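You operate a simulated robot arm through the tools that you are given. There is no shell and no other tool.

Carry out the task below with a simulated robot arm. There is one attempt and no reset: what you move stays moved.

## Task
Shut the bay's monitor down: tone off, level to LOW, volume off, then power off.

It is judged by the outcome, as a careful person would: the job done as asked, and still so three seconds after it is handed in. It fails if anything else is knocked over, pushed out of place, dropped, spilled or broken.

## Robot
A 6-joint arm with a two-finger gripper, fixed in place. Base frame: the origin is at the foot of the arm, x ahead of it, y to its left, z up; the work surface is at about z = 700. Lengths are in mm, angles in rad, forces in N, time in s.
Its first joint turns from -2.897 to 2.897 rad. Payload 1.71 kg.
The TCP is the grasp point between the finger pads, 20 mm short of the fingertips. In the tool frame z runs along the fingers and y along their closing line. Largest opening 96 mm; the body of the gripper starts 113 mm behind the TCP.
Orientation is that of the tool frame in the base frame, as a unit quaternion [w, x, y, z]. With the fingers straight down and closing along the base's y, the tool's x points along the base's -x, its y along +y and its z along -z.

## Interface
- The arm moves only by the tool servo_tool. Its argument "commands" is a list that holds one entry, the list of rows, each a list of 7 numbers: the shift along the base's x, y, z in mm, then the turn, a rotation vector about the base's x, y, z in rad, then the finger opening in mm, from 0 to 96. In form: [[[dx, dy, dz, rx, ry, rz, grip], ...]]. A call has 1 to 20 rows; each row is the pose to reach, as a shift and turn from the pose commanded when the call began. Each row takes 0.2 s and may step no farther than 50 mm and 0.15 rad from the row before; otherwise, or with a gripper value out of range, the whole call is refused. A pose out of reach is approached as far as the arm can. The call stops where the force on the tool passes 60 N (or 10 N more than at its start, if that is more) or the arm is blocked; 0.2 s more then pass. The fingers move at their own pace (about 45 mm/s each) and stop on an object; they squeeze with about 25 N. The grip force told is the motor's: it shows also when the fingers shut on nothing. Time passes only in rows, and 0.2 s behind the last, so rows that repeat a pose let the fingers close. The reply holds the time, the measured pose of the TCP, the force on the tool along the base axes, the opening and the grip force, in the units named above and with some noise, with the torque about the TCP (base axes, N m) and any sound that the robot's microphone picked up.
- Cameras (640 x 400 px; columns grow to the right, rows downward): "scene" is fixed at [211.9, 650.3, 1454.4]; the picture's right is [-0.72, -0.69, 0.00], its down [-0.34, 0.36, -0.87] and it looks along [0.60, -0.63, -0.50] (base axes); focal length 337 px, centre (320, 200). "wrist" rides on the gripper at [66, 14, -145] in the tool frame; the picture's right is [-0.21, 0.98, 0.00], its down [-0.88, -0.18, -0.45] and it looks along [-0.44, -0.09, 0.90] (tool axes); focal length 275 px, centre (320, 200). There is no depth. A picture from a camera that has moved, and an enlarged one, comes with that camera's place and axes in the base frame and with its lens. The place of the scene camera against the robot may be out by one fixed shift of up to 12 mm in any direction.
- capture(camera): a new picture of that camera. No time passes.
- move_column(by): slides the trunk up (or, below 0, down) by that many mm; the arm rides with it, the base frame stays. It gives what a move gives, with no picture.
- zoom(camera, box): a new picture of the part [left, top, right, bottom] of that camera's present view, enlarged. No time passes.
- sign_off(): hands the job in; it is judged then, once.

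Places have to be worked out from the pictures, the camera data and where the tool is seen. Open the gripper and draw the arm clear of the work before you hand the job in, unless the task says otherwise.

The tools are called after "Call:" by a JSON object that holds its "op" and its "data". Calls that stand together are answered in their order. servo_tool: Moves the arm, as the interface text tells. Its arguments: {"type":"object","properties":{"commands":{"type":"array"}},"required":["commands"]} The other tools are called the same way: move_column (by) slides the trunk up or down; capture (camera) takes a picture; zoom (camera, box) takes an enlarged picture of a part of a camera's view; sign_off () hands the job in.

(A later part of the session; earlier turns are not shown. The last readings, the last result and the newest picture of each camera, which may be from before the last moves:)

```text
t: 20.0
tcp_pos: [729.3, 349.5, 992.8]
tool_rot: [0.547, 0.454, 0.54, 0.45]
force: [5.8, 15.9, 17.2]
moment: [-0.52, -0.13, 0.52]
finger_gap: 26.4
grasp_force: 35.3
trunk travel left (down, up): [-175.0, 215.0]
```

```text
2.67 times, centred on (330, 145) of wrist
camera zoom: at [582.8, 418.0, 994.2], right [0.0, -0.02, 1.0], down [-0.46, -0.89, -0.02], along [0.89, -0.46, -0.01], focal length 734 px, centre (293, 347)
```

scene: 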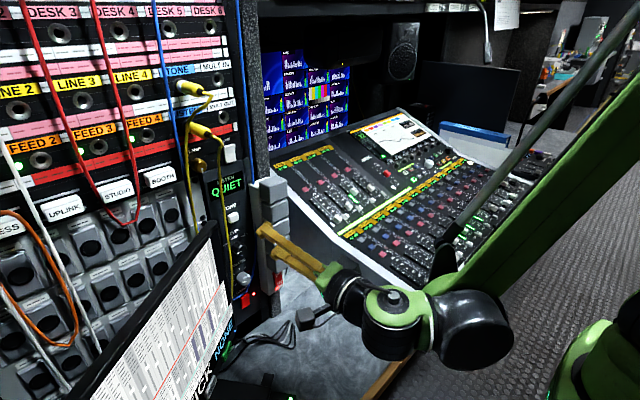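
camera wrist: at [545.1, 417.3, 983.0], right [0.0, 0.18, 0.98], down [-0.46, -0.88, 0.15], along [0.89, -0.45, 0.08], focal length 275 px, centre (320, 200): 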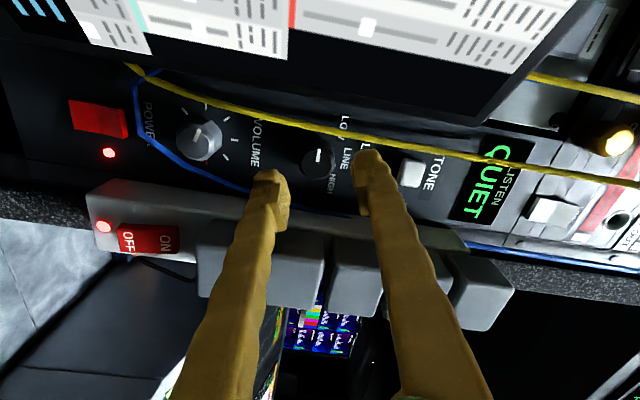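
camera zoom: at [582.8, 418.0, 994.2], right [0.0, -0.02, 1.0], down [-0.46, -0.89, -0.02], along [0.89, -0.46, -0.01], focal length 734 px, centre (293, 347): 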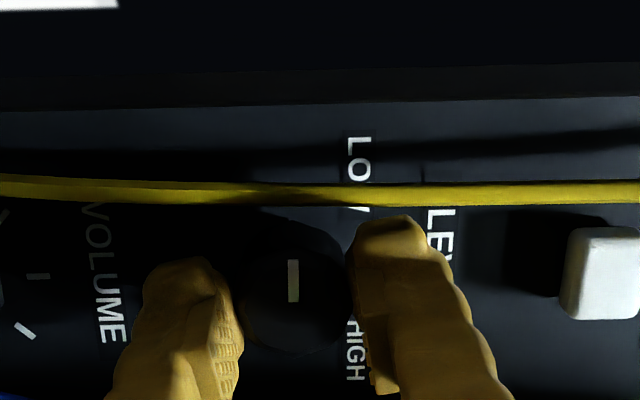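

The tool turned 11° but the pointer did not move (it still reads about -89°) and the torque was -0.5 N·m, so the pads slipped: it is stiff or stopped in this direction. I turn back gently and check whether the knob moves the other way.

Call:
{"op": "servo_tool", "data": {"commands": [[[0, -0.5, -0.4, -0.07, 0, 0, 0], [0, -0.5, -0.4, -0.14, 0, 0, 0], [0, -0.5, -0.4, -0.14, 0, 0, 0]]]}}

Call:
{"op": "zoom", "data": {"camera": "wrist", "box": [250, 70, 410, 220]}}

```text
t: 20.8
tcp_pos: [728.1, 349.1, 993.0]
tool_rot: [0.578, 0.415, 0.57, 0.411]
force: [16.1, 21.7, 45.6]
moment: [0.06, -0.42, 0.3]
finger_gap: 26.5
grasp_force: 34.6
trunk travel left (down, up): [-175.0, 215.0]
```

```text
2.67 times, centred on (330, 145) of wrist
camera zoom: at [582.8, 416.7, 984.5], right [0.0, 0.12, 0.99], down [-0.46, -0.88, 0.1], along [0.89, -0.45, 0.06], focal length 734 px, centre (293, 347)
```

zoom: 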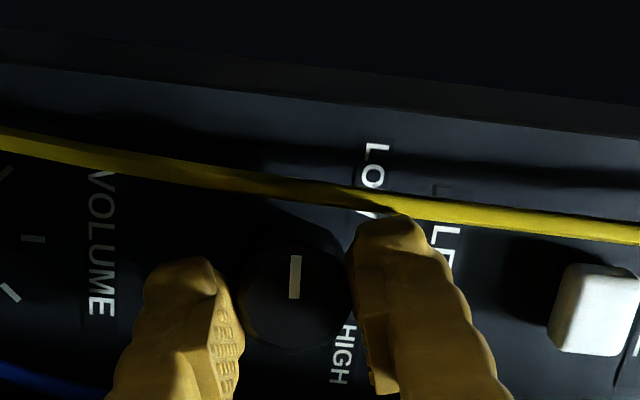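

The forces show I'm now off-centre (too low). I recentre upward by about 1 mm and continue a little counter-clockwise to feel the torque in that direction.

Call:
{"op": "servo_tool", "data": {"commands": [[[0, 0.4, 1.0, 0, 0, 0, 0], [0, 0.4, 1.0, 0, 0, 0, 0]]]}}

Call:
{"op": "servo_tool", "data": {"commands": [[[0, 0, 0, -0.06, 0, 0, 0], [0, 0, 0, -0.12, 0, 0, 0], [0, 0, 0, -0.12, 0, 0, 0]]]}}

Call:
{"op": "zoom", "data": {"camera": "wrist", "box": [250, 70, 410, 220]}}

```text
t: 21.4
tcp_pos: [727.9, 348.7, 992.1]
tool_rot: [0.578, 0.417, 0.569, 0.41]
force: [4.3, 14.6, 21.0]
moment: [0.05, -0.25, 0.26]
finger_gap: 26.1
grasp_force: 35.3
trunk travel left (down, up): [-175.0, 215.0]
```

```text
t: 22.2
tcp_pos: [728.8, 348.7, 993.1]
tool_rot: [0.602, 0.38, 0.594, 0.374]
force: [-3.1, 13.6, 17.6]
moment: [0.01, -0.28, 0.15]
finger_gap: 26.0
grasp_force: 34.6
trunk travel left (down, up): [-175.0, 215.0]
```

```text
2.67 times, centred on (330, 145) of wrist
camera zoom: at [582.8, 415.3, 976.8], right [0.0, 0.23, 0.97], down [-0.46, -0.86, 0.21], along [0.89, -0.44, 0.11], focal length 734 px, centre (293, 347)
```

zoom: 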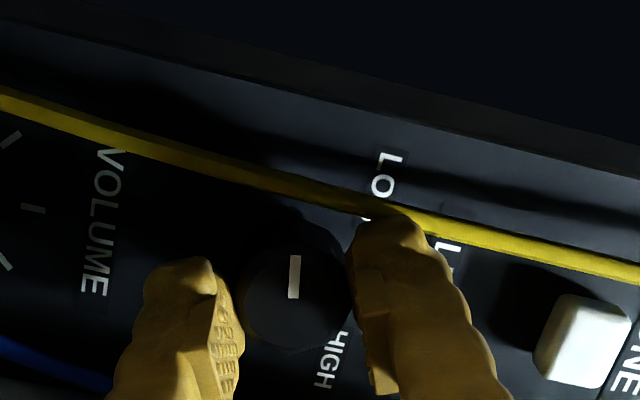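

Counter-clockwise the knob follows freely (pointer now about -99°) with almost no torque, whereas clockwise it was blocked. To distinguish a stop from slip, I turn back clockwise by the same small amount and read the torque.

Call:
{"op": "servo_tool", "data": {"commands": [[[0, 0.1, 0.5, 0.06, 0, 0, 0], [0, 0.1, 0.5, 0.12, 0, 0, 0], [0, 0.1, 0.5, 0.12, 0, 0, 0]]]}}

Call:
{"op": "zoom", "data": {"camera": "wrist", "box": [250, 70, 410, 220]}}

```text
t: 23.0
tcp_pos: [729.5, 348.1, 992.8]
tool_rot: [0.578, 0.415, 0.57, 0.41]
force: [-8.1, 12.5, 0.7]
moment: [0.03, 0.02, 0.21]
finger_gap: 26.1
grasp_force: 34.5
trunk travel left (down, up): [-175.0, 215.0]
```

```text
2.67 times, centred on (330, 145) of wrist
camera zoom: at [582.8, 416.8, 985.2], right [0.0, 0.12, 0.99], down [-0.46, -0.88, 0.1], along [0.89, -0.45, 0.06], focal length 734 px, centre (293, 347)
```

zoom: 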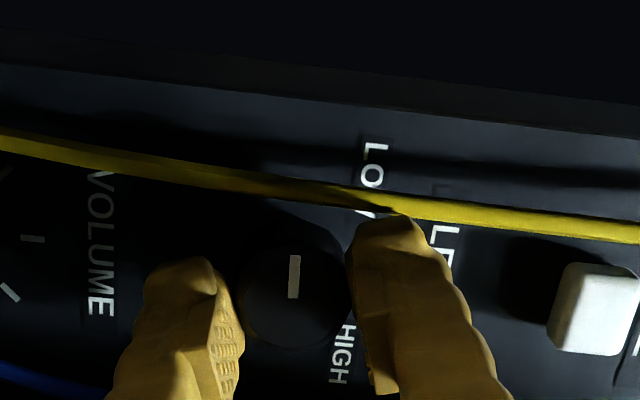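

It followed back freely. I continue clockwise another 0.12 rad past the original angle and read the torque.

Call:
{"op": "servo_tool", "data": {"commands": [[[0, 0, 0, 0.06, 0, 0, 0], [0, 0, 0, 0.12, 0, 0, 0], [0, 0, 0, 0.12, 0, 0, 0]]]}}

Call:
{"op": "zoom", "data": {"camera": "wrist", "box": [250, 70, 410, 220]}}

```text
t: 23.8
tcp_pos: [727.7, 347.5, 992.5]
tool_rot: [0.552, 0.45, 0.543, 0.444]
force: [6.1, 14.9, 16.1]
moment: [-0.39, -0.25, 0.01]
finger_gap: 26.3
grasp_force: 34.8
trunk travel left (down, up): [-175.0, 215.0]
```

```text
2.67 times, centred on (330, 145) of wrist
camera zoom: at [582.8, 416.7, 993.3], right [0.0, 0.0, 1.0], down [-0.46, -0.89, 0.0], along [0.89, -0.46, 0.0], focal length 734 px, centre (293, 347)
```

zoom: 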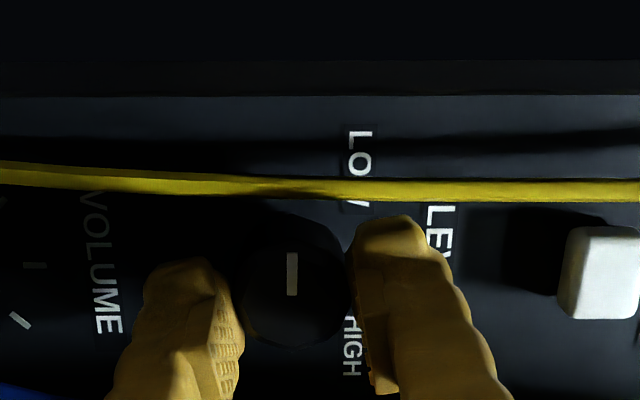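

So -90° is a hard stop clockwise and the knob only moves counter-clockwise, meaning it currently sits at its clockwise (HIGH) end and LOW lies at the other end. I now turn counter-clockwise with small steps and listen for detent clicks.

Call:
{"op": "servo_tool", "data": {"commands": [[[0, 0.3, 0.6, -0.08, 0, 0, 0], [0, 0.3, 0.6, -0.16, 0, 0, 0], [0, 0.3, 0.6, -0.24, 0, 0, 0], [0, 0.3, 0.6, -0.32, 0, 0, 0], [0, 0.3, 0.6, -0.4, 0, 0, 0], [0, 0.3, 0.6, -0.4, 0, 0, 0]]]}}

Call:
{"op": "zoom", "data": {"camera": "wrist", "box": [250, 70, 410, 220]}}

Call:
{"op": "zoom", "data": {"camera": "scene", "box": [220, 180, 300, 280]}}

```text
t: 25.2
tcp_pos: [728.3, 348.7, 993.8]
tool_rot: [0.631, 0.331, 0.621, 0.327]
force: [2.9, 3.0, 12.8]
moment: [0.0, -0.3, -0.16]
finger_gap: 26.2
grasp_force: 34.7
trunk travel left (down, up): [-175.0, 215.0]
```

```text
2.67 times, centred on (330, 145) of wrist
camera zoom: at [582.8, 411.4, 967.1], right [0.0, 0.39, 0.92], down [-0.46, -0.82, 0.34], along [0.89, -0.42, 0.18], focal length 734 px, centre (293, 347)
```

zoom: 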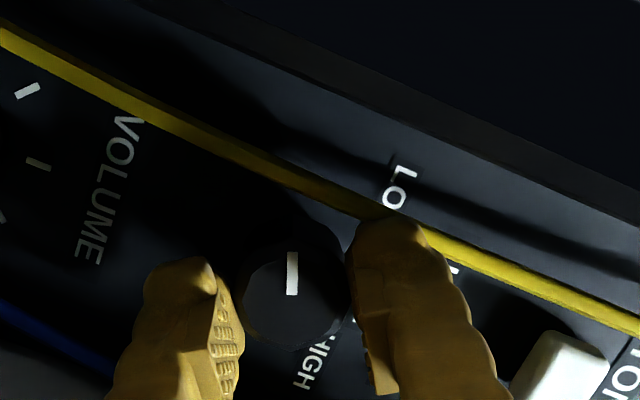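

```text
4.00 times, centred on (260, 230) of scene
camera zoom: at [211.9, 650.3, 1454.4], right [-0.72, -0.69, 0.0], down [-0.34, 0.36, -0.87], along [0.6, -0.63, -0.5], focal length 1350 px, centre (560, 80)
```

zoom: 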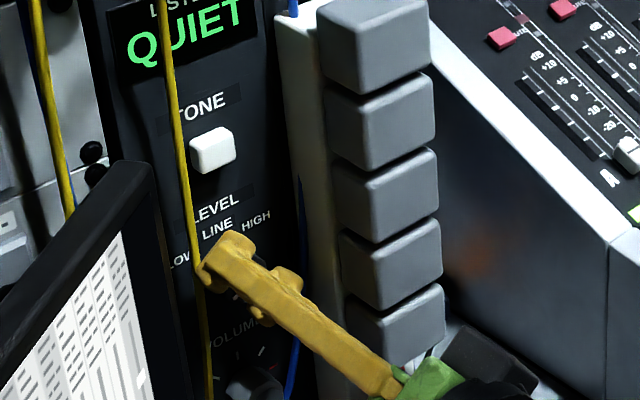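

The knob follows freely counter-clockwise (pointer now about -113°), no click yet. I release slightly, back off, roll the gripper back the other way and regrip for another counter-clockwise stroke.

Call:
{"op": "servo_tool", "data": {"commands": [[[0, 0, 0, 0, 0, 0, 31], [-4, 0, 0, 0, 0, 0, 32], [-18, 0, 0, 0, 0, 0, 34], [-18, 0, 0, 0.145, 0, 0, 36], [-18, 0, 0, 0.29, 0, 0, 36], [-18, 0, 0, 0.435, 0, 0, 36], [-18, 0, 0, 0.58, 0, 0, 36], [-18, 0, 0, 0.725, 0, 0, 36], [-18, 0, 0, 0.87, 0, 0, 36], [-18, 0, 0, 1.015, 0, 0, 36], [-18, 0, 0, 1.13, 0, 0, 36], [-18, 0, 0, 1.13, 0, 0, 36]]]}}

Call:
{"op": "zoom", "data": {"camera": "wrist", "box": [240, 60, 420, 220]}}

Call:
{"op": "zoom", "data": {"camera": "scene", "box": [200, 170, 320, 310]}}

```text
t: 27.5
tcp_pos: [719.7, 322.7, 1007.5]
tool_rot: [0.346, 0.562, 0.518, 0.545]
force: [-12.4, 24.6, 0.5]
moment: [-0.85, -0.24, -0.99]
finger_gap: 30.4
grasp_force: 0.1
out of reach, approached as far as the arm can: row 7, 8, 9, 10, 11
trunk travel left (down, up): [-175.0, 215.0]
stopped in row 11: the force on the tool passed its limit at 189 N (the readings are from after the stop); the commanded pose is now the measured one
```

```text
2.50 times, centred on (330, 140) of wrist
camera zoom: at [572.5, 356.0, 1062.0], right [0.23, -0.42, 0.88], down [-0.36, -0.88, -0.33], along [0.91, -0.24, -0.35], focal length 688 px, centre (295, 350)
```

zoom: 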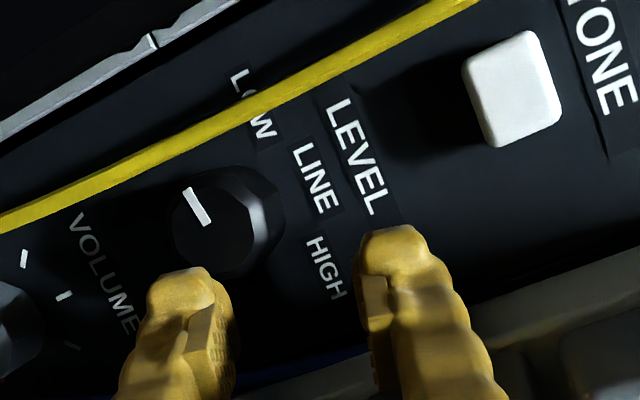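

```text
2.86 times, centred on (260, 240) of scene
camera zoom: at [211.9, 650.3, 1454.4], right [-0.72, -0.69, 0.0], down [-0.34, 0.36, -0.87], along [0.6, -0.63, -0.5], focal length 964 px, centre (491, 86)
```

zoom: 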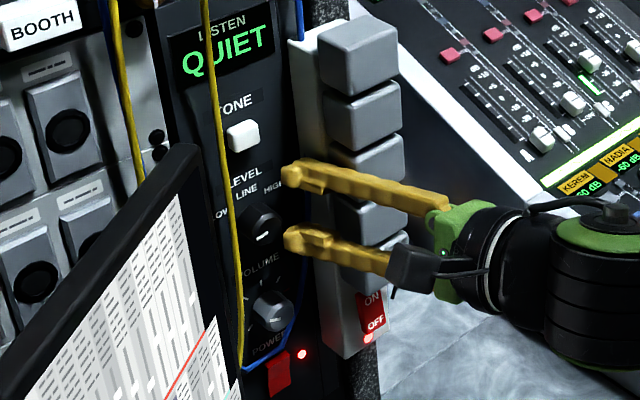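

The roll reached a joint limit near φ≈115° and the arm tilted and pressed sideways against something on the -y side (probably a plug's edge). I back straight out along -x with a slight +y relief before anything else.

Call:
{"op": "servo_tool", "data": {"commands": [[[-3, 2, 0, 0, 0, 0, 30], [-12, 4, 0, 0, 0, 0, 30], [-30, 5, 1, 0, 0, 0, 30], [-50, 5, 2, 0, 0, 0, 30], [-75, 5, 3, 0, 0, 0, 30], [-75, 5, 3, 0, 0, 0, 30]]]}}

Call:
{"op": "capture", "data": {"camera": "wrist"}}

Call:
{"op": "capture", "data": {"camera": "scene"}}

Call:
{"op": "zoom", "data": {"camera": "scene", "box": [200, 150, 320, 310]}}

```text
t: 28.6
tcp_pos: [653.9, 311.3, 1024.3]
tool_rot: [0.347, 0.558, 0.521, 0.544]
force: [0.0, 1.0, -0.3]
moment: [0.01, 0.0, -0.05]
finger_gap: 30.0
grasp_force: 0.1
out of reach, approached as far as the arm can: row 2, 3, 4, 5
trunk travel left (down, up): [-175.0, 215.0]
stopped in row 5: the force on the tool passed its limit at 112 N (the readings are from after the stop); the commanded pose is now the measured one
```

```text
taken
camera wrist: at [506.2, 343.7, 1078.0], right [0.23, -0.41, 0.88], down [-0.35, -0.88, -0.32], along [0.91, -0.24, -0.34], focal length 275 px, centre (320, 200)
```

wrist: 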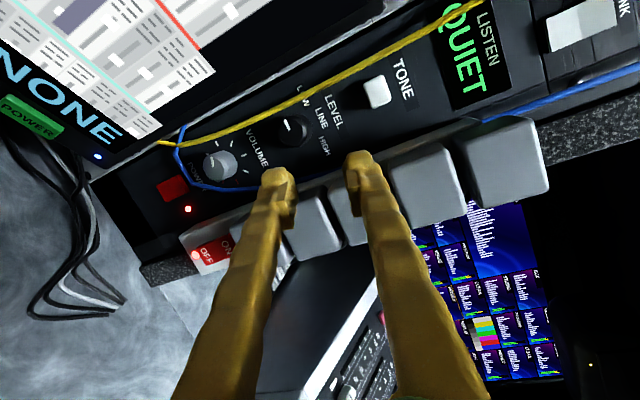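

```text
taken
```

scene: 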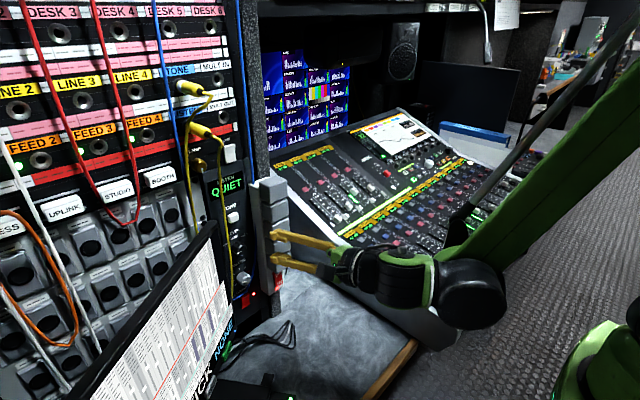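

```text
2.50 times, centred on (260, 230) of scene
camera zoom: at [211.9, 650.3, 1454.4], right [-0.72, -0.69, 0.0], down [-0.34, 0.36, -0.87], along [0.6, -0.63, -0.5], focal length 844 px, centre (470, 125)
```

zoom: 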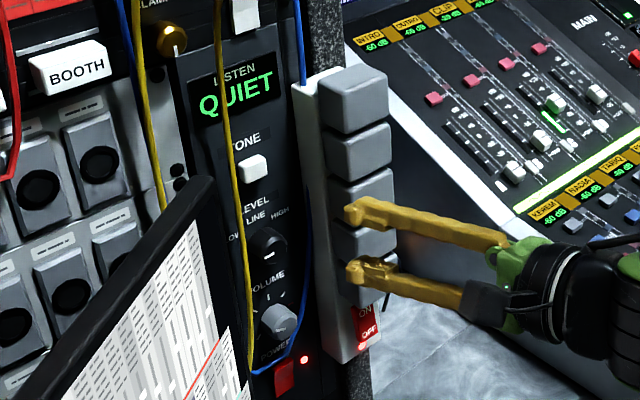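

Nothing in the scene appears displaced and the force is now zero; the arm is in a tilted pose at its roll limit (about φ≈110°). I rotate the tool back to a straight pose (φ≈70°) and centre it at (640,350,1010), clear of the plugs.

Call:
{"op": "servo_tool", "data": {"commands": [[[-3, 5, -2, -0.098, -0.036, -0.021, 36], [-6, 12, -5, -0.195, -0.073, -0.043, 36], [-8, 20, -8, -0.293, -0.109, -0.064, 36], [-10, 28, -11, -0.391, -0.145, -0.085, 36], [-12, 34, -13, -0.488, -0.182, -0.107, 36], [-14, 39, -14, -0.586, -0.218, -0.128, 36], [-14, 39, -14, -0.586, -0.218, -0.128, 36]]]}}

Call:
{"op": "capture", "data": {"camera": "wrist"}}

Call:
{"op": "zoom", "data": {"camera": "scene", "box": [200, 150, 320, 310]}}

```text
t: 30.2
tcp_pos: [648.7, 353.8, 1004.6]
tool_rot: [0.581, 0.405, 0.577, 0.406]
force: [0.3, 0.6, -0.9]
moment: [0.0, -0.01, -0.04]
finger_gap: 35.8
grasp_force: 0.1
trunk travel left (down, up): [-175.0, 215.0]
```

```text
taken
camera wrist: at [503.3, 419.4, 993.7], right [0.0, 0.14, 0.99], down [-0.45, -0.89, 0.12], along [0.89, -0.44, 0.07], focal length 275 px, centre (320, 200)
```

wrist: 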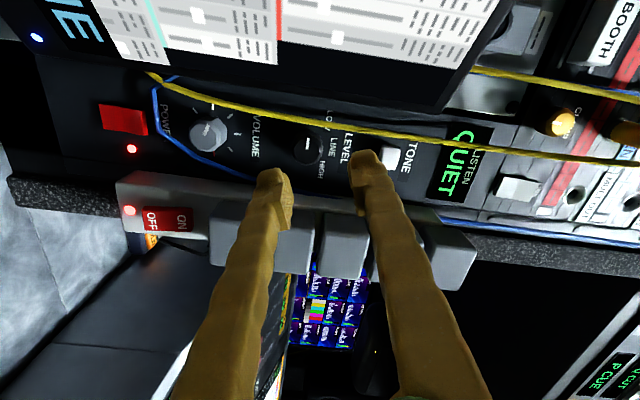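

```text
2.50 times, centred on (260, 230) of scene
camera zoom: at [211.9, 650.3, 1454.4], right [-0.72, -0.69, 0.0], down [-0.34, 0.36, -0.87], along [0.6, -0.63, -0.5], focal length 844 px, centre (470, 125)
```

zoom: 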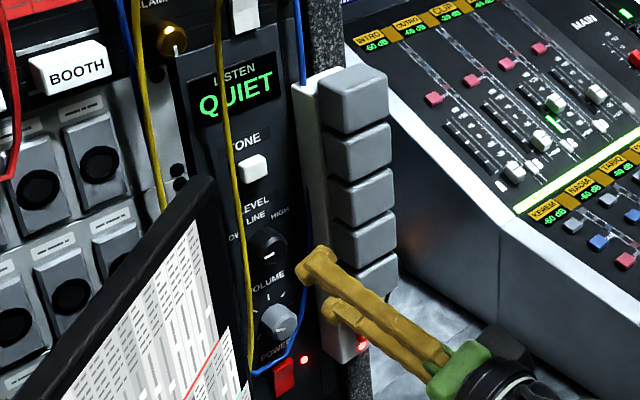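

Recovered to a straight pose with no load. I zoom in on the LEVEL knob to see where its pointer is now.

Call:
{"op": "zoom", "data": {"camera": "wrist", "box": [260, 90, 380, 190]}}

Call:
{"op": "zoom", "data": {"camera": "wrist", "box": [80, 70, 260, 210]}}

Call:
{"op": "zoom", "data": {"camera": "scene", "box": [222, 215, 262, 265]}}

```text
4.00 times, centred on (320, 140) of wrist
camera zoom: at [503.3, 419.4, 993.7], right [0.0, 0.14, 0.99], down [-0.45, -0.89, 0.12], along [0.89, -0.44, 0.07], focal length 1101 px, centre (320, 440)
```

zoom: 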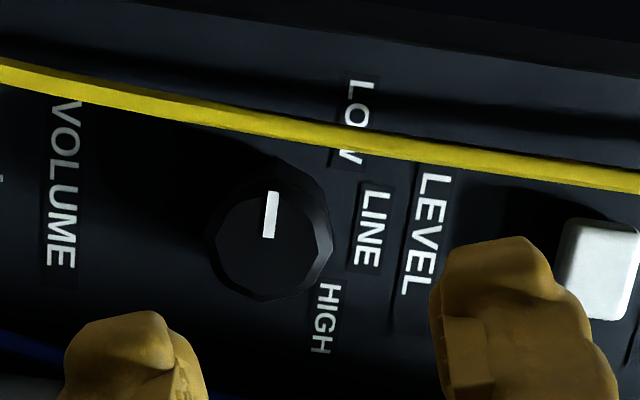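

```text
2.86 times, centred on (170, 140) of wrist
camera zoom: at [503.3, 419.4, 993.7], right [0.0, 0.14, 0.99], down [-0.45, -0.89, 0.12], along [0.89, -0.44, 0.07], focal length 786 px, centre (749, 371)
```

zoom: 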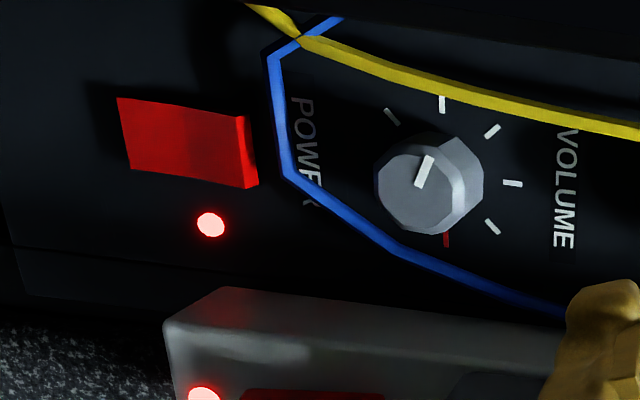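

```text
8.00 times, centred on (242, 240) of scene
camera zoom: at [211.9, 650.3, 1454.4], right [-0.72, -0.69, 0.0], down [-0.34, 0.36, -0.87], along [0.6, -0.63, -0.5], focal length 2699 px, centre (944, -120)
```

zoom: 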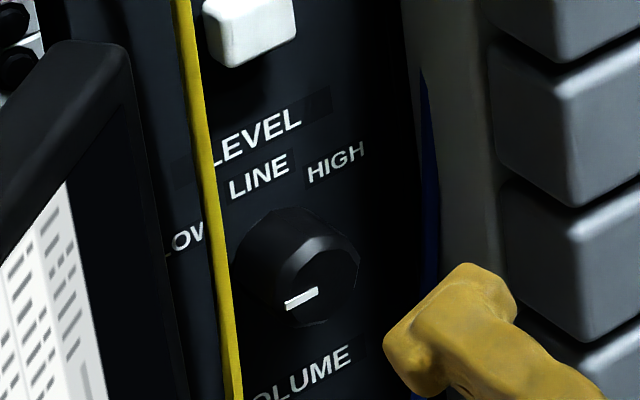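

The pointer is back at -90°: it sprang back to its detent when released, so I hadn't turned far enough to reach the next one. I roll to φ≈98° here (inside the joint limit) and re-centre on the knob axis at a standoff for a longer counter-clockwise stroke.

Call:
{"op": "servo_tool", "data": {"commands": [[[0, -1, -3, 0.125, 0, 0, 36], [0, -2, -6, 0.25, 0, 0, 36], [5, -3, -9, 0.375, 0, 0, 36], [10, -4.5, -10.5, 0.49, 0, 0, 36], [15, -4.5, -10.5, 0.49, 0, 0, 36], [15, -4.5, -10.5, 0.49, 0, 0, 36]]]}}

Call:
{"op": "capture", "data": {"camera": "wrist"}}

```text
t: 31.6
tcp_pos: [662.6, 344.2, 995.1]
tool_rot: [0.486, 0.508, 0.532, 0.472]
force: [-0.5, -0.1, 0.0]
moment: [0.01, 0.0, 0.01]
finger_gap: 36.2
grasp_force: 0.1
out of reach, approached as far as the arm can: row 3, 4, 5, 6
trunk travel left (down, up): [-175.0, 215.0]
```

```text
taken
camera wrist: at [517.3, 409.1, 1018.1], right [0.08, -0.17, 0.98], down [-0.45, -0.89, -0.11], along [0.89, -0.43, -0.15], focal length 275 px, centre (320, 200)
```

wrist: 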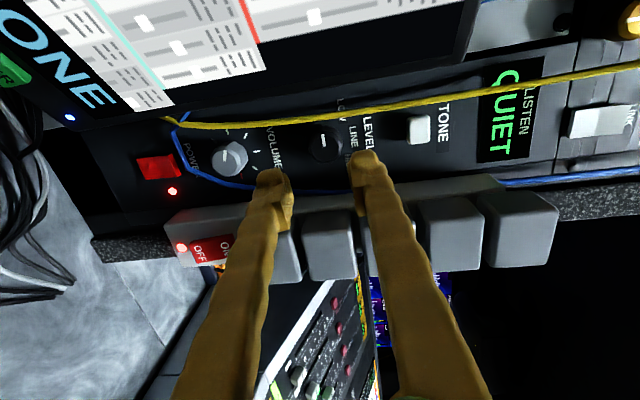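

Roll beyond about φ≈90° is out of reach here, but there's lots of room the other way. I straighten the tool at φ≈75°, centre at (690,349,994), and will then do one long counter-clockwise stroke from there.

Call:
{"op": "servo_tool", "data": {"commands": [[[5, 2, 0, -0.112, -0.041, 0, 36], [15, 4, -0.5, -0.2236, -0.083, 0.001, 36], [27, 5, -1, -0.2236, -0.083, 0.001, 36], [27, 5, -1, -0.2236, -0.083, 0.001, 36]]]}}

Call:
{"op": "zoom", "data": {"camera": "wrist", "box": [240, 80, 420, 220]}}

```text
t: 32.6
tcp_pos: [689.5, 350.1, 992.5]
tool_rot: [0.56, 0.43, 0.562, 0.431]
force: [-0.3, -0.6, -0.5]
moment: [-0.02, -0.02, 0.0]
finger_gap: 35.9
grasp_force: 0.1
trunk travel left (down, up): [-175.0, 215.0]
```

```text
2.86 times, centred on (330, 150) of wrist
camera zoom: at [543.2, 415.7, 989.4], right [0.0, 0.05, 1.0], down [-0.44, -0.9, 0.05], along [0.9, -0.44, 0.02], focal length 786 px, centre (291, 343)
```

zoom: 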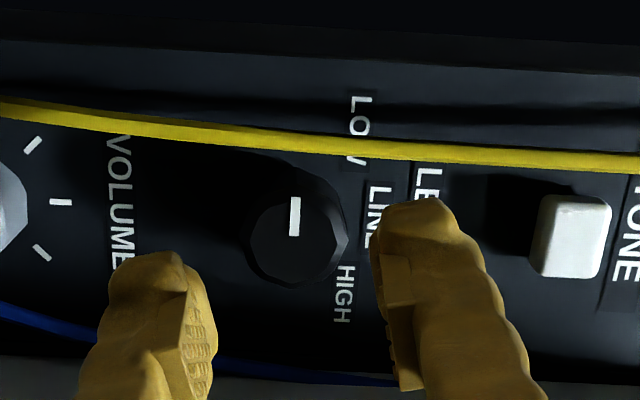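

Centred to within about 1 mm (knob axis ≈ y 349.4, z 993.2). I advance, close on the knob and check the load.

Call:
{"op": "servo_tool", "data": {"commands": [[[15, 0.9, 0.3, 0, 0, 0, 36], [30, 0.9, 0.3, 0, 0, 0, 36], [38, 0.9, 0.3, 0, 0, 0, 36], [38, 0.9, 0.3, 0, 0, 0, 30], [38, 0.9, 0.3, 0, 0, 0, 24], [38, 0.9, 0.3, 0, 0, 0, 15], [38, 0.9, 0.3, 0, 0, 0, 15]]]}}

```text
t: 34.2
tcp_pos: [727.6, 352.8, 993.1]
tool_rot: [0.56, 0.43, 0.562, 0.43]
force: [10.7, 5.2, 19.8]
moment: [-0.02, -0.22, 0.09]
finger_gap: 26.0
grasp_force: 34.5
trunk travel left (down, up): [-175.0, 215.0]
```

Gripped at 26 mm. I raise ~0.8 mm to centre, then start the long counter-clockwise stroke.

Call:
{"op": "servo_tool", "data": {"commands": [[[-0.3, 0.2, 0.8, 0, 0, 0, 0], [-0.3, 0.2, 0.8, -0.1, 0, 0, 0], [-0.3, 0.2, 0.8, -0.2, 0, 0, 0], [-0.3, 0.2, 0.8, -0.3, 0, 0, 0], [-0.3, 0.2, 0.8, -0.4, 0, 0, 0], [-0.3, 0.2, 0.8, -0.5, 0, 0, 0], [-0.3, 0.2, 0.8, -0.5, 0, 0, 0]]]}}

Call:
{"op": "zoom", "data": {"camera": "wrist", "box": [240, 60, 420, 220]}}

```text
t: 35.8
tcp_pos: [729.1, 350.5, 992.4]
tool_rot: [0.649, 0.28, 0.651, 0.278]
force: [-22.4, -12.2, -38.3]
moment: [0.02, 0.67, -0.28]
finger_gap: 26.1
grasp_force: 35.2
trunk travel left (down, up): [-175.0, 215.0]
```

```text
2.50 times, centred on (330, 140) of wrist
camera zoom: at [581.9, 406.9, 958.0], right [0.0, 0.53, 0.85], down [-0.44, -0.76, 0.47], along [0.9, -0.38, 0.23], focal length 688 px, centre (295, 350)
```

zoom: 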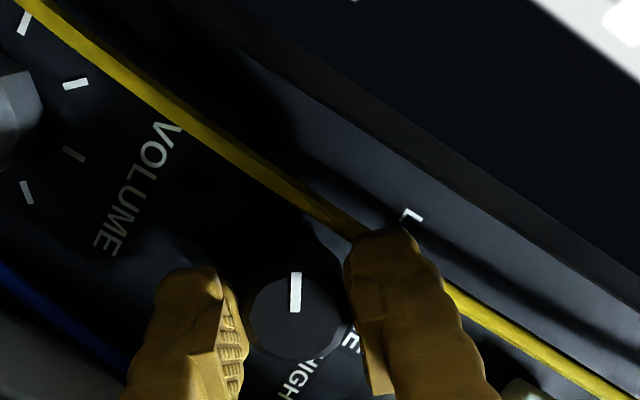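

The knob follows (pointer ≈ -118°), still no click; the load says I'm about 0.5 mm too high. I trim down and continue counter-clockwise.

Call:
{"op": "servo_tool", "data": {"commands": [[[-0.2, -0.1, -0.5, -0.05, 0, 0, 0], [-0.2, -0.1, -0.5, -0.15, 0, 0, 0], [-0.2, -0.1, -0.5, -0.25, 0, 0, 0], [-0.2, -0.1, -0.5, -0.35, 0, 0, 0], [-0.2, -0.1, -0.5, -0.35, 0, 0, 0]]]}}

Call:
{"op": "zoom", "data": {"camera": "wrist", "box": [240, 60, 420, 220]}}

```text
t: 37.0
tcp_pos: [728.5, 350.4, 993.3]
tool_rot: [0.688, 0.161, 0.69, 0.161]
force: [-15.6, -15.8, -31.0]
moment: [-0.01, 0.41, -0.23]
finger_gap: 26.3
grasp_force: 34.8
trunk travel left (down, up): [-175.0, 215.0]
```

```text
2.50 times, centred on (330, 140) of wrist
camera zoom: at [582.2, 391.0, 940.7], right [0.0, 0.79, 0.62], down [-0.44, -0.55, 0.71], along [0.9, -0.28, 0.35], focal length 688 px, centre (295, 350)
```

zoom: 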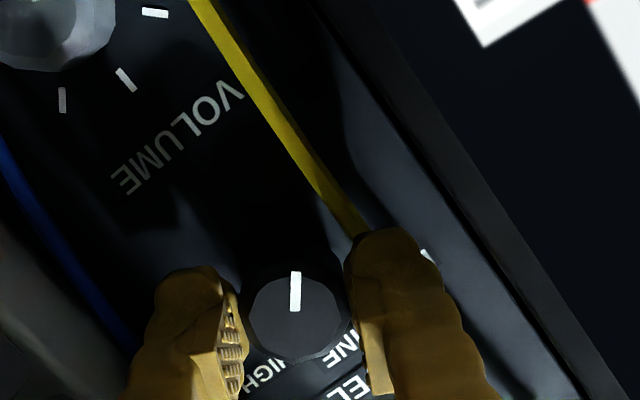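

Pointer now ≈ -138° with no click and no torque. I test whether it holds by opening the fingers in place, without rolling.

Call:
{"op": "servo_tool", "data": {"commands": [[[0, 0, 0, 0, 0, 0, 32], [0, 0, 0, 0, 0, 0, 32]]]}}

Call:
{"op": "zoom", "data": {"camera": "wrist", "box": [240, 60, 420, 220]}}

```text
t: 37.6
tcp_pos: [728.1, 350.4, 994.6]
tool_rot: [0.688, 0.161, 0.689, 0.161]
force: [-0.5, -0.1, 0.5]
moment: [-0.03, 0.0, -0.01]
finger_gap: 32.0
grasp_force: 0.2
trunk travel left (down, up): [-175.0, 215.0]
```

```text
2.50 times, centred on (330, 140) of wrist
camera zoom: at [581.8, 391.6, 941.2], right [0.0, 0.79, 0.62], down [-0.44, -0.55, 0.71], along [0.9, -0.27, 0.35], focal length 688 px, centre (295, 350)
```

zoom: 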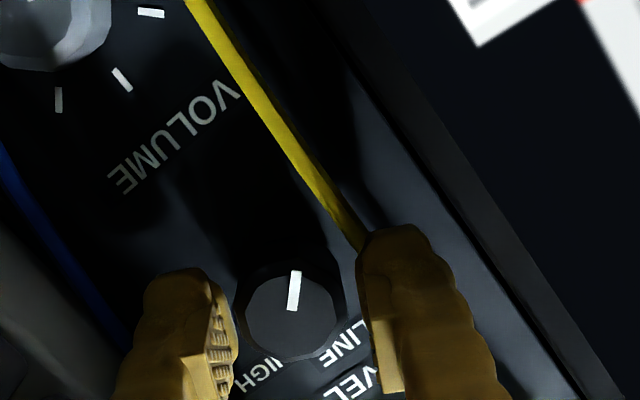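

On release the pointer settled at about -134°, i.e. one 45° step from where it started, so this selector has 45° steps: start = HIGH (clockwise stop), now LINE, and LOW should be one more step counter-clockwise at its other stop. I regrip and turn another ~0.5 rad first.

Call:
{"op": "servo_tool", "data": {"commands": [[[-1, 0, 0, 0, 0, 0, 26], [-1, 0, 0, 0, 0, 0, 15], [-1, 0, 0, 0, 0, 0, 10]]]}}

Call:
{"op": "servo_tool", "data": {"commands": [[[0, 0, 0, -0.1, 0, 0, 0], [0, 0, 0, -0.2, 0, 0, 0], [0, 0, 0, -0.3, 0, 0, 0], [0, 0, 0, -0.4, 0, 0, 0], [0, 0, 0, -0.4, 0, 0, 0]]]}}

Call:
{"op": "zoom", "data": {"camera": "wrist", "box": [240, 60, 420, 220]}}

```text
t: 38.4
tcp_pos: [727.5, 350.0, 993.3]
tool_rot: [0.688, 0.161, 0.69, 0.16]
force: [6.8, -3.3, 1.4]
moment: [-0.02, -0.02, -0.05]
finger_gap: 26.3
grasp_force: 35.0
trunk travel left (down, up): [-175.0, 215.0]
```

```text
t: 39.6
tcp_pos: [728.1, 349.3, 992.6]
tool_rot: [0.705, 0.02, 0.708, 0.021]
force: [4.9, -9.8, -9.7]
moment: [0.02, 0.23, -0.11]
finger_gap: 26.3
grasp_force: 35.1
trunk travel left (down, up): [-175.0, 215.0]
```

```text
2.50 times, centred on (330, 140) of wrist
camera zoom: at [580.5, 367.1, 928.8], right [0.0, 0.96, 0.26], down [-0.44, -0.24, 0.87], along [0.9, -0.12, 0.43], focal length 688 px, centre (295, 350)
```

zoom: 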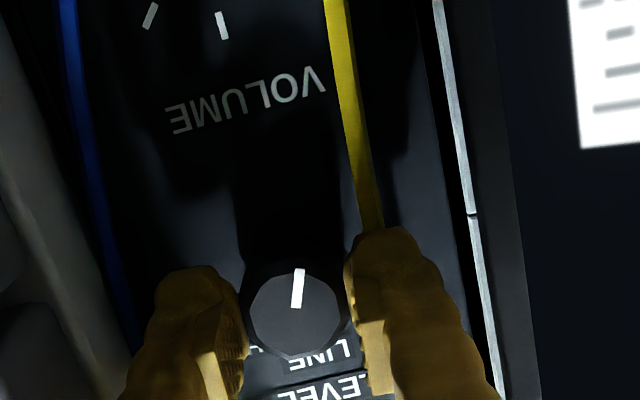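

The pointer is now near -159°. I continue counter-clockwise by about 0.4 rad, watching for the end stop.

Call:
{"op": "servo_tool", "data": {"commands": [[[0, 0, 0, -0.1, 0, 0, 0], [0, 0, 0, -0.2, 0, 0, 0], [0, 0, 0, -0.3, 0, 0, 0], [0, 0, 0, -0.38, 0, 0, 0], [0, 0, 0, -0.38, 0, 0, 0]]]}}

Call:
{"op": "zoom", "data": {"camera": "wrist", "box": [240, 60, 420, 220]}}

```text
t: 40.8
tcp_pos: [727.7, 349.0, 993.7]
tool_rot: [0.697, -0.113, 0.699, -0.114]
force: [-9.4, -15.0, -16.7]
moment: [0.28, 0.33, -0.22]
finger_gap: 26.2
grasp_force: 34.7
trunk travel left (down, up): [-175.0, 215.0]
```

```text
2.50 times, centred on (330, 140) of wrist
camera zoom: at [580.5, 342.1, 927.5], right [0.0, 0.99, -0.11], down [-0.44, 0.1, 0.89], along [0.9, 0.05, 0.44], focal length 688 px, centre (295, 350)
```

zoom: 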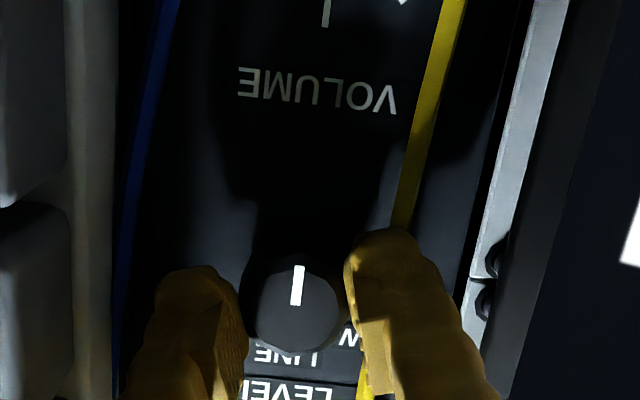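

Resistance of +0.28 N·m appears with the pointer at about 6 o'clock: that's the counter-clockwise stop, 90° of travel in total, i.e. LOW. I open the fingers, back off and check where it settles.

Call:
{"op": "servo_tool", "data": {"commands": [[[0, 0, 0, 0.03, 0, 0, 31], [0, 0, 0, 0.03, 0, 0, 33], [-10, 0, 0, 0.03, 0, 0, 34], [-30, 0, 0, 0.03, 0, 0, 34], [-70, 0, 0, 0.03, 0, 0, 34], [-70, 0, 0, 0.03, 0, 0, 40]]]}}

Call:
{"op": "capture", "data": {"camera": "wrist"}}

Call:
{"op": "zoom", "data": {"camera": "wrist", "box": [250, 80, 400, 220]}}

Call:
{"op": "zoom", "data": {"camera": "scene", "box": [210, 160, 290, 310]}}

```text
t: 42.2
tcp_pos: [658.7, 348.4, 994.2]
tool_rot: [0.699, -0.103, 0.7, -0.102]
force: [0.0, -0.4, 0.3]
moment: [-0.01, 0.04, 0.0]
finger_gap: 40.1
grasp_force: 0.1
trunk travel left (down, up): [-175.0, 215.0]
```

```text
taken
camera wrist: at [511.3, 342.1, 927.7], right [0.0, 1.0, -0.08], down [-0.44, 0.07, 0.89], along [0.9, 0.04, 0.44], focal length 275 px, centre (320, 200)
```

wrist: 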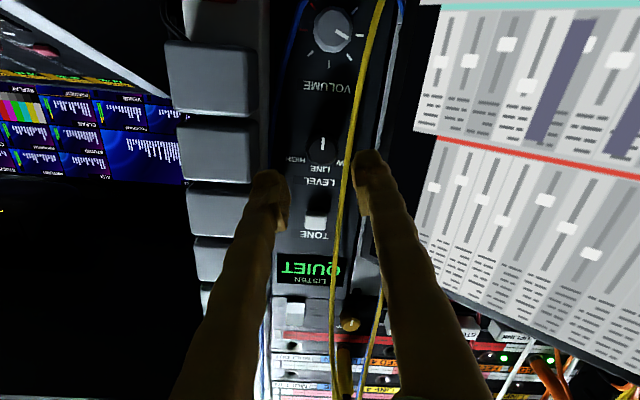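

```text
2.86 times, centred on (325, 150) of wrist
camera zoom: at [511.3, 342.1, 927.7], right [0.0, 1.0, -0.08], down [-0.44, 0.07, 0.89], along [0.9, 0.04, 0.44], focal length 786 px, centre (306, 343)
```

zoom: 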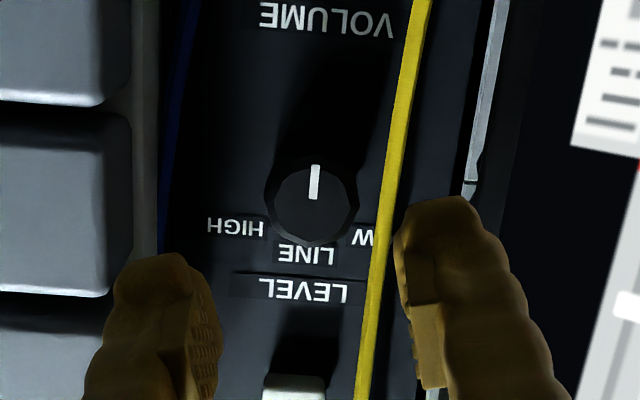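

```text
2.67 times, centred on (250, 235) of scene
camera zoom: at [211.9, 650.3, 1454.4], right [-0.72, -0.69, 0.0], down [-0.34, 0.36, -0.87], along [0.6, -0.63, -0.5], focal length 900 px, centre (507, 107)
```

zoom: 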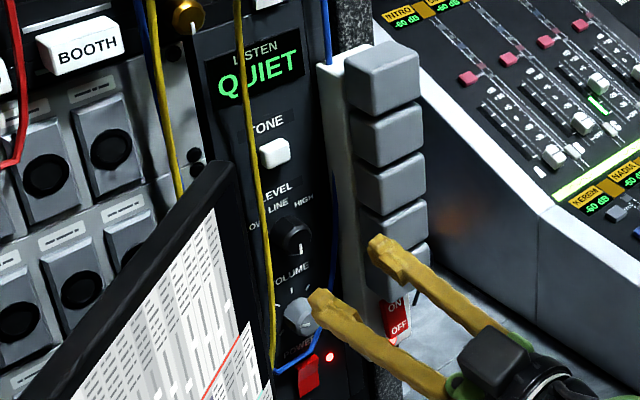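

LEVEL now rests at the counter-clockwise stop (pointer at 6 o'clock, 90° from its start), which is the LOW end of the LOW–LINE–HIGH order. Next is VOLUME: I'll grip it with near-vertical fingers on the other roll side, so I first roll here at standoff to φ≈-57° and test that φ≈-128° is reachable.

Call:
{"op": "servo_tool", "data": {"commands": [[[0, 0, 0, -0.14, 0, 0, 40], [0, 0, 0, -0.28, 0, 0, 40], [0, 0, 0, -0.42, 0, 0, 40], [0, 0, 0, -0.56, 0, 0, 40], [0, 0, 0, -0.7, 0, 0, 40], [0, 0, 0, -0.84, 0, 0, 40], [0, 0, 0, -0.98, 0, 0, 40], [0, 0, 0, -1.12, 0, 0, 40], [0, 0, 0, -1.26, 0, 0, 40], [0, 0, 0, -1.4, 0, 0, 40], [0, 0, 0, -1.54, 0, 0, 40], [0, 0, 0, -1.68, 0, 0, 40], [0, 0, 0, -1.82, 0, 0, 40], [0, 0, 0, -1.94, 0, 0, 40], [0, 0, 0, -1.94, 0, 0, 40]]]}}

Call:
{"op": "capture", "data": {"camera": "wrist"}}

Call:
{"op": "capture", "data": {"camera": "scene"}}

```text
t: 45.4
tcp_pos: [657.3, 350.6, 991.8]
tool_rot: [-0.31, 0.635, -0.311, 0.636]
force: [-0.4, -0.4, 0.4]
moment: [0.04, -0.01, -0.03]
finger_gap: 40.1
grasp_force: 0.0
trunk travel left (down, up): [-175.0, 215.0]
```

```text
taken
camera wrist: at [510.2, 290.0, 1022.7], right [0.0, -0.44, -0.9], down [-0.44, 0.81, -0.39], along [0.9, 0.4, -0.19], focal length 275 px, centre (320, 200)
```

wrist: 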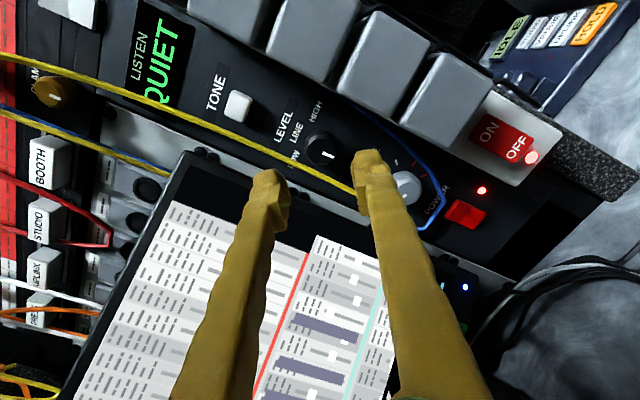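

```text
taken
```

scene: 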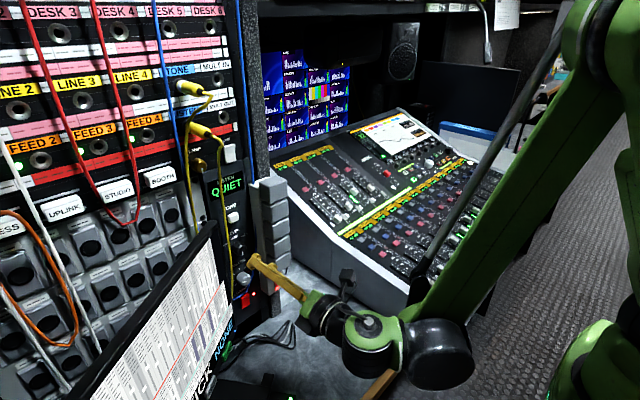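

φ≈-128° is reachable, and from this side the controls are clearly visible. I zoom in on LEVEL, VOLUME and POWER.

Call:
{"op": "zoom", "data": {"camera": "wrist", "box": [260, 80, 380, 200]}}

Call:
{"op": "zoom", "data": {"camera": "wrist", "box": [370, 140, 510, 250]}}

```text
3.33 times, centred on (320, 140) of wrist
camera zoom: at [510.2, 290.0, 1022.7], right [0.0, -0.44, -0.9], down [-0.44, 0.81, -0.39], along [0.9, 0.4, -0.19], focal length 918 px, centre (320, 400)
```

zoom: 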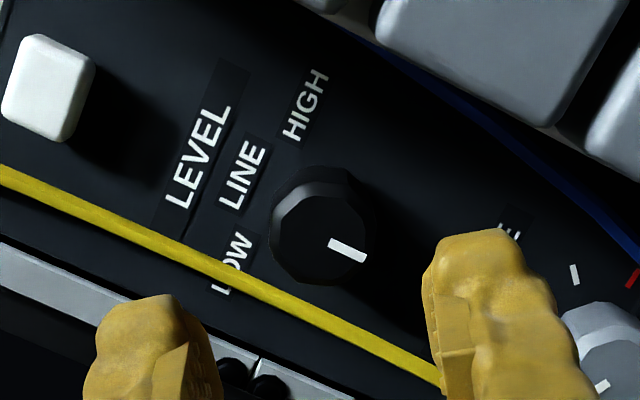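

```text
3.64 times, centred on (440, 195) of wrist
camera zoom: at [510.2, 290.0, 1022.7], right [0.0, -0.44, -0.9], down [-0.44, 0.81, -0.39], along [0.9, 0.4, -0.19], focal length 1001 px, centre (-116, 218)
```

zoom: 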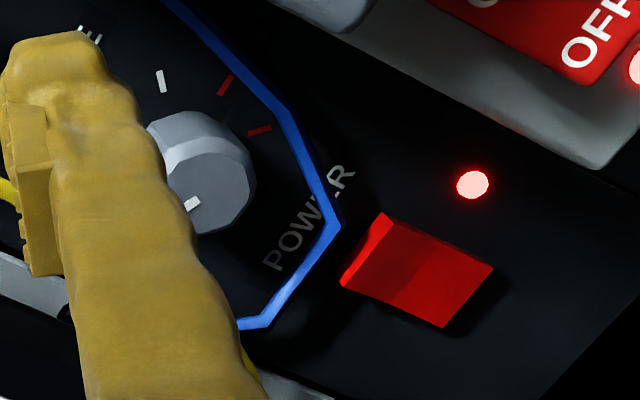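

LEVEL's pointer rests at 6 o'clock at its stop. Now I roll back to φ≈-57° for the volume stroke and then lower the trunk to bring the tool level with the VOLUME knob (z≈905).

Call:
{"op": "servo_tool", "data": {"commands": [[[0, 0, 0, 0.138, 0, 0, 40], [0, 0, 0, 0.276, 0, 0, 40], [0, 0, 0, 0.414, 0, 0, 40], [0, 0, 0, 0.552, 0, 0, 40], [0, 0, 0, 0.69, 0, 0, 40], [0, 0, 0, 0.828, 0, 0, 40], [0, 0, 0, 0.966, 0, 0, 40], [0, 0, 0, 1.104, 0, 0, 40], [0, 0, 0, 1.24, 0, 0, 40], [0, 0, 0, 1.24, 0, 0, 40]]]}}

Call:
{"op": "move_column", "data": {"by": -45}}

Call:
{"op": "capture", "data": {"camera": "scene"}}

Call:
{"op": "capture", "data": {"camera": "wrist"}}

```text
t: 47.6
tcp_pos: [657.0, 350.3, 993.2]
tool_rot: [0.621, -0.336, 0.623, -0.336]
force: [-0.2, -1.1, -0.4]
moment: [0.02, 0.01, -0.02]
finger_gap: 40.0
grasp_force: 0.1
trunk travel left (down, up): [-175.0, 215.0]
```

```text
t: 48.5
tcp_pos: [656.8, 350.1, 949.6]
tool_rot: [0.621, -0.336, 0.623, -0.336]
force: [0.4, 0.1, 0.6]
moment: [0.01, 0.02, 0.0]
finger_gap: 39.8
grasp_force: 0.1
trunk travel left (down, up): [-130.0, 260.0]
```

```text
taken
```

scene: 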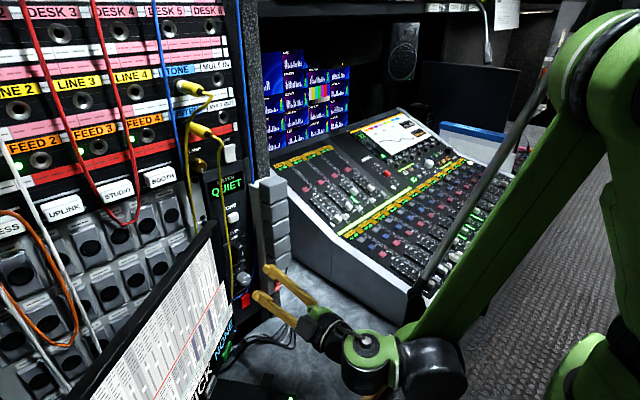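

```text
taken
camera wrist: at [510.3, 302.8, 901.1], right [0.0, 0.71, -0.71], down [-0.44, 0.63, 0.64], along [0.9, 0.31, 0.31], focal length 275 px, centre (320, 200)
```

wrist: 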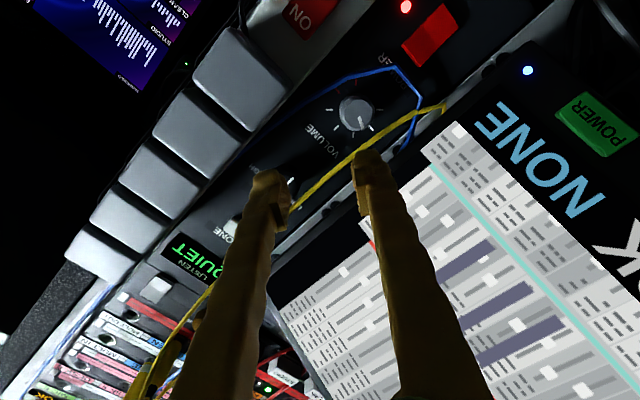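

The trunk move is clean. I lower a further 44 mm so the TCP is at z≈905, then look at the VOLUME knob.

Call:
{"op": "move_column", "data": {"by": -44}}

Call:
{"op": "capture", "data": {"camera": "wrist"}}

Call:
{"op": "zoom", "data": {"camera": "wrist", "box": [250, 100, 400, 220]}}

Call:
{"op": "capture", "data": {"camera": "scene"}}

```text
t: 49.3
tcp_pos: [656.1, 350.2, 902.3]
tool_rot: [0.622, -0.336, 0.622, -0.336]
force: [-0.2, 0.7, -0.5]
moment: [-0.02, 0.03, 0.02]
finger_gap: 40.0
grasp_force: 0.1
trunk travel left (down, up): [-86.0, 304.0]
```

```text
taken
camera wrist: at [510.3, 302.8, 857.1], right [0.0, 0.71, -0.71], down [-0.44, 0.63, 0.64], along [0.9, 0.31, 0.31], focal length 275 px, centre (320, 200)
```

wrist: 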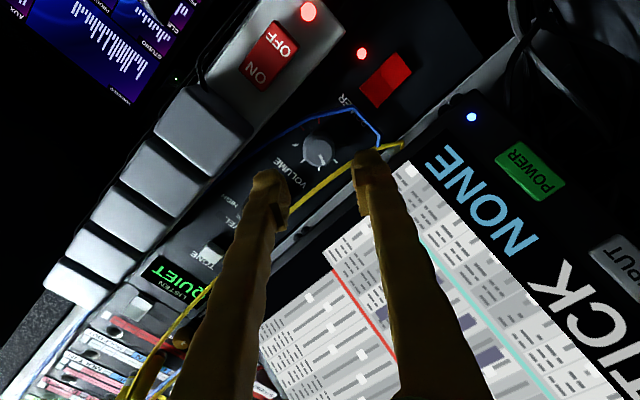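

```text
3.33 times, centred on (325, 160) of wrist
camera zoom: at [510.3, 302.8, 857.1], right [0.0, 0.71, -0.71], down [-0.44, 0.63, 0.64], along [0.9, 0.31, 0.31], focal length 918 px, centre (303, 333)
```

zoom: 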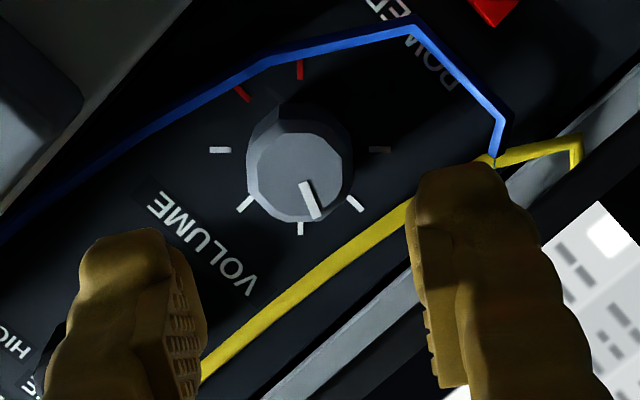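

```text
taken
```

scene: 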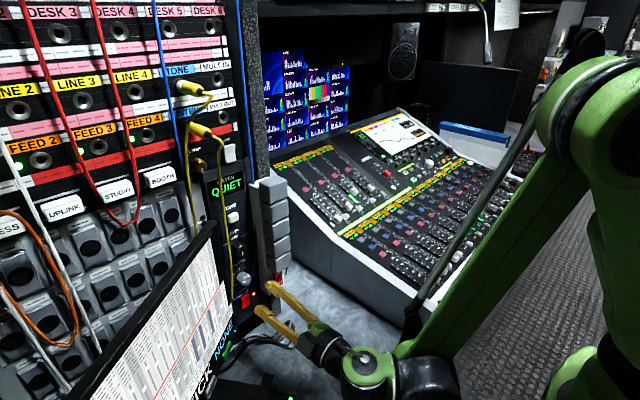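

VOLUME's axis refines to about y 350.2, z 906.5 and its pointer reads about -66°. I trim the height and advance so the tips overlap the knob, fingers still open 40 mm.

Call:
{"op": "servo_tool", "data": {"commands": [[[15, 0, 1.5, 0, 0, 0, 40], [35, 0, 1.5, 0, 0, 0, 40], [50, 0, 1.5, 0, 0, 0, 38], [62, 0, 1.5, 0, 0, 0, 38], [62, 0, 1.5, 0, 0, 0, 38]]]}}

Call:
{"op": "zoom", "data": {"camera": "wrist", "box": [250, 80, 400, 220]}}

Call:
{"op": "zoom", "data": {"camera": "scene", "box": [210, 230, 290, 310]}}

```text
t: 50.5
tcp_pos: [719.1, 350.9, 905.1]
tool_rot: [0.621, -0.336, 0.623, -0.337]
force: [0.3, -0.4, -0.3]
moment: [0.02, 0.01, 0.01]
finger_gap: 37.8
grasp_force: 0.0
trunk travel left (down, up): [-86.0, 304.0]
```

```text
2.86 times, centred on (325, 150) of wrist
camera zoom: at [572.0, 303.4, 858.2], right [0.0, 0.71, -0.71], down [-0.44, 0.63, 0.64], along [0.9, 0.31, 0.31], focal length 786 px, centre (306, 343)
```

zoom: 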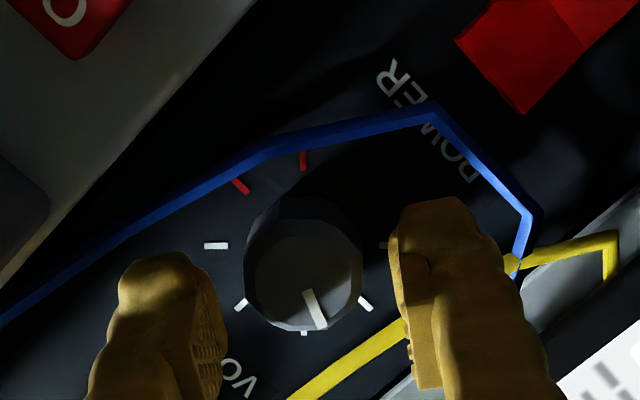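

```text
5.00 times, centred on (250, 270) of scene
camera zoom: at [211.9, 650.3, 1454.4], right [-0.72, -0.69, 0.0], down [-0.34, 0.36, -0.87], along [0.6, -0.63, -0.5], focal length 1687 px, centre (670, -150)
```

zoom: 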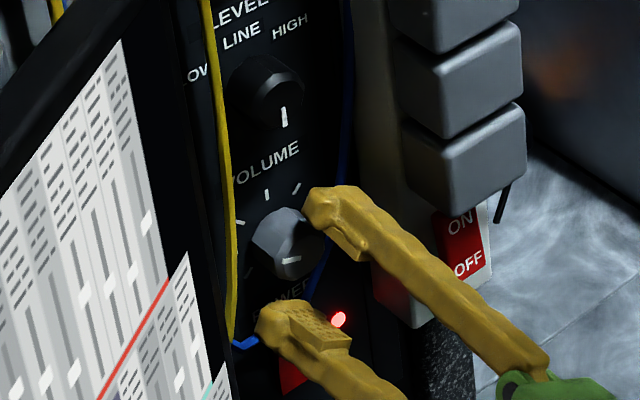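

Centred within about 1 mm. I advance the last 10 mm, shift y by -0.7 and close on the VOLUME knob.

Call:
{"op": "servo_tool", "data": {"commands": [[[5, -0.7, 0, 0, 0, 0, 38], [10, -0.7, 0, 0, 0, 0, 36], [10, -0.7, 0, 0, 0, 0, 30], [10, -0.7, 0, 0, 0, 0, 24], [10, -0.7, 0, 0, 0, 0, 10], [10, -0.7, 0, 0, 0, 0, 5]]]}}

Call:
{"op": "zoom", "data": {"camera": "wrist", "box": [250, 80, 400, 220]}}

```text
t: 51.9
tcp_pos: [728.4, 350.6, 905.2]
tool_rot: [0.621, -0.336, 0.623, -0.336]
force: [-4.2, 5.2, -12.2]
moment: [0.0, 0.14, 0.1]
finger_gap: 26.7
grasp_force: 35.1
trunk travel left (down, up): [-86.0, 304.0]
```

```text
2.86 times, centred on (325, 150) of wrist
camera zoom: at [581.7, 302.5, 858.3], right [0.0, 0.71, -0.71], down [-0.44, 0.63, 0.64], along [0.9, 0.31, 0.31], focal length 786 px, centre (306, 343)
```

zoom: 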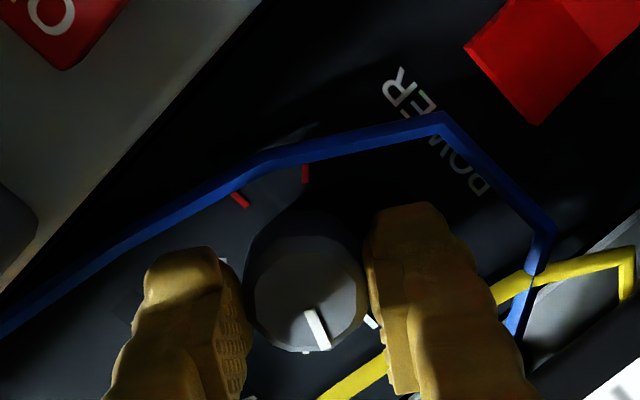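

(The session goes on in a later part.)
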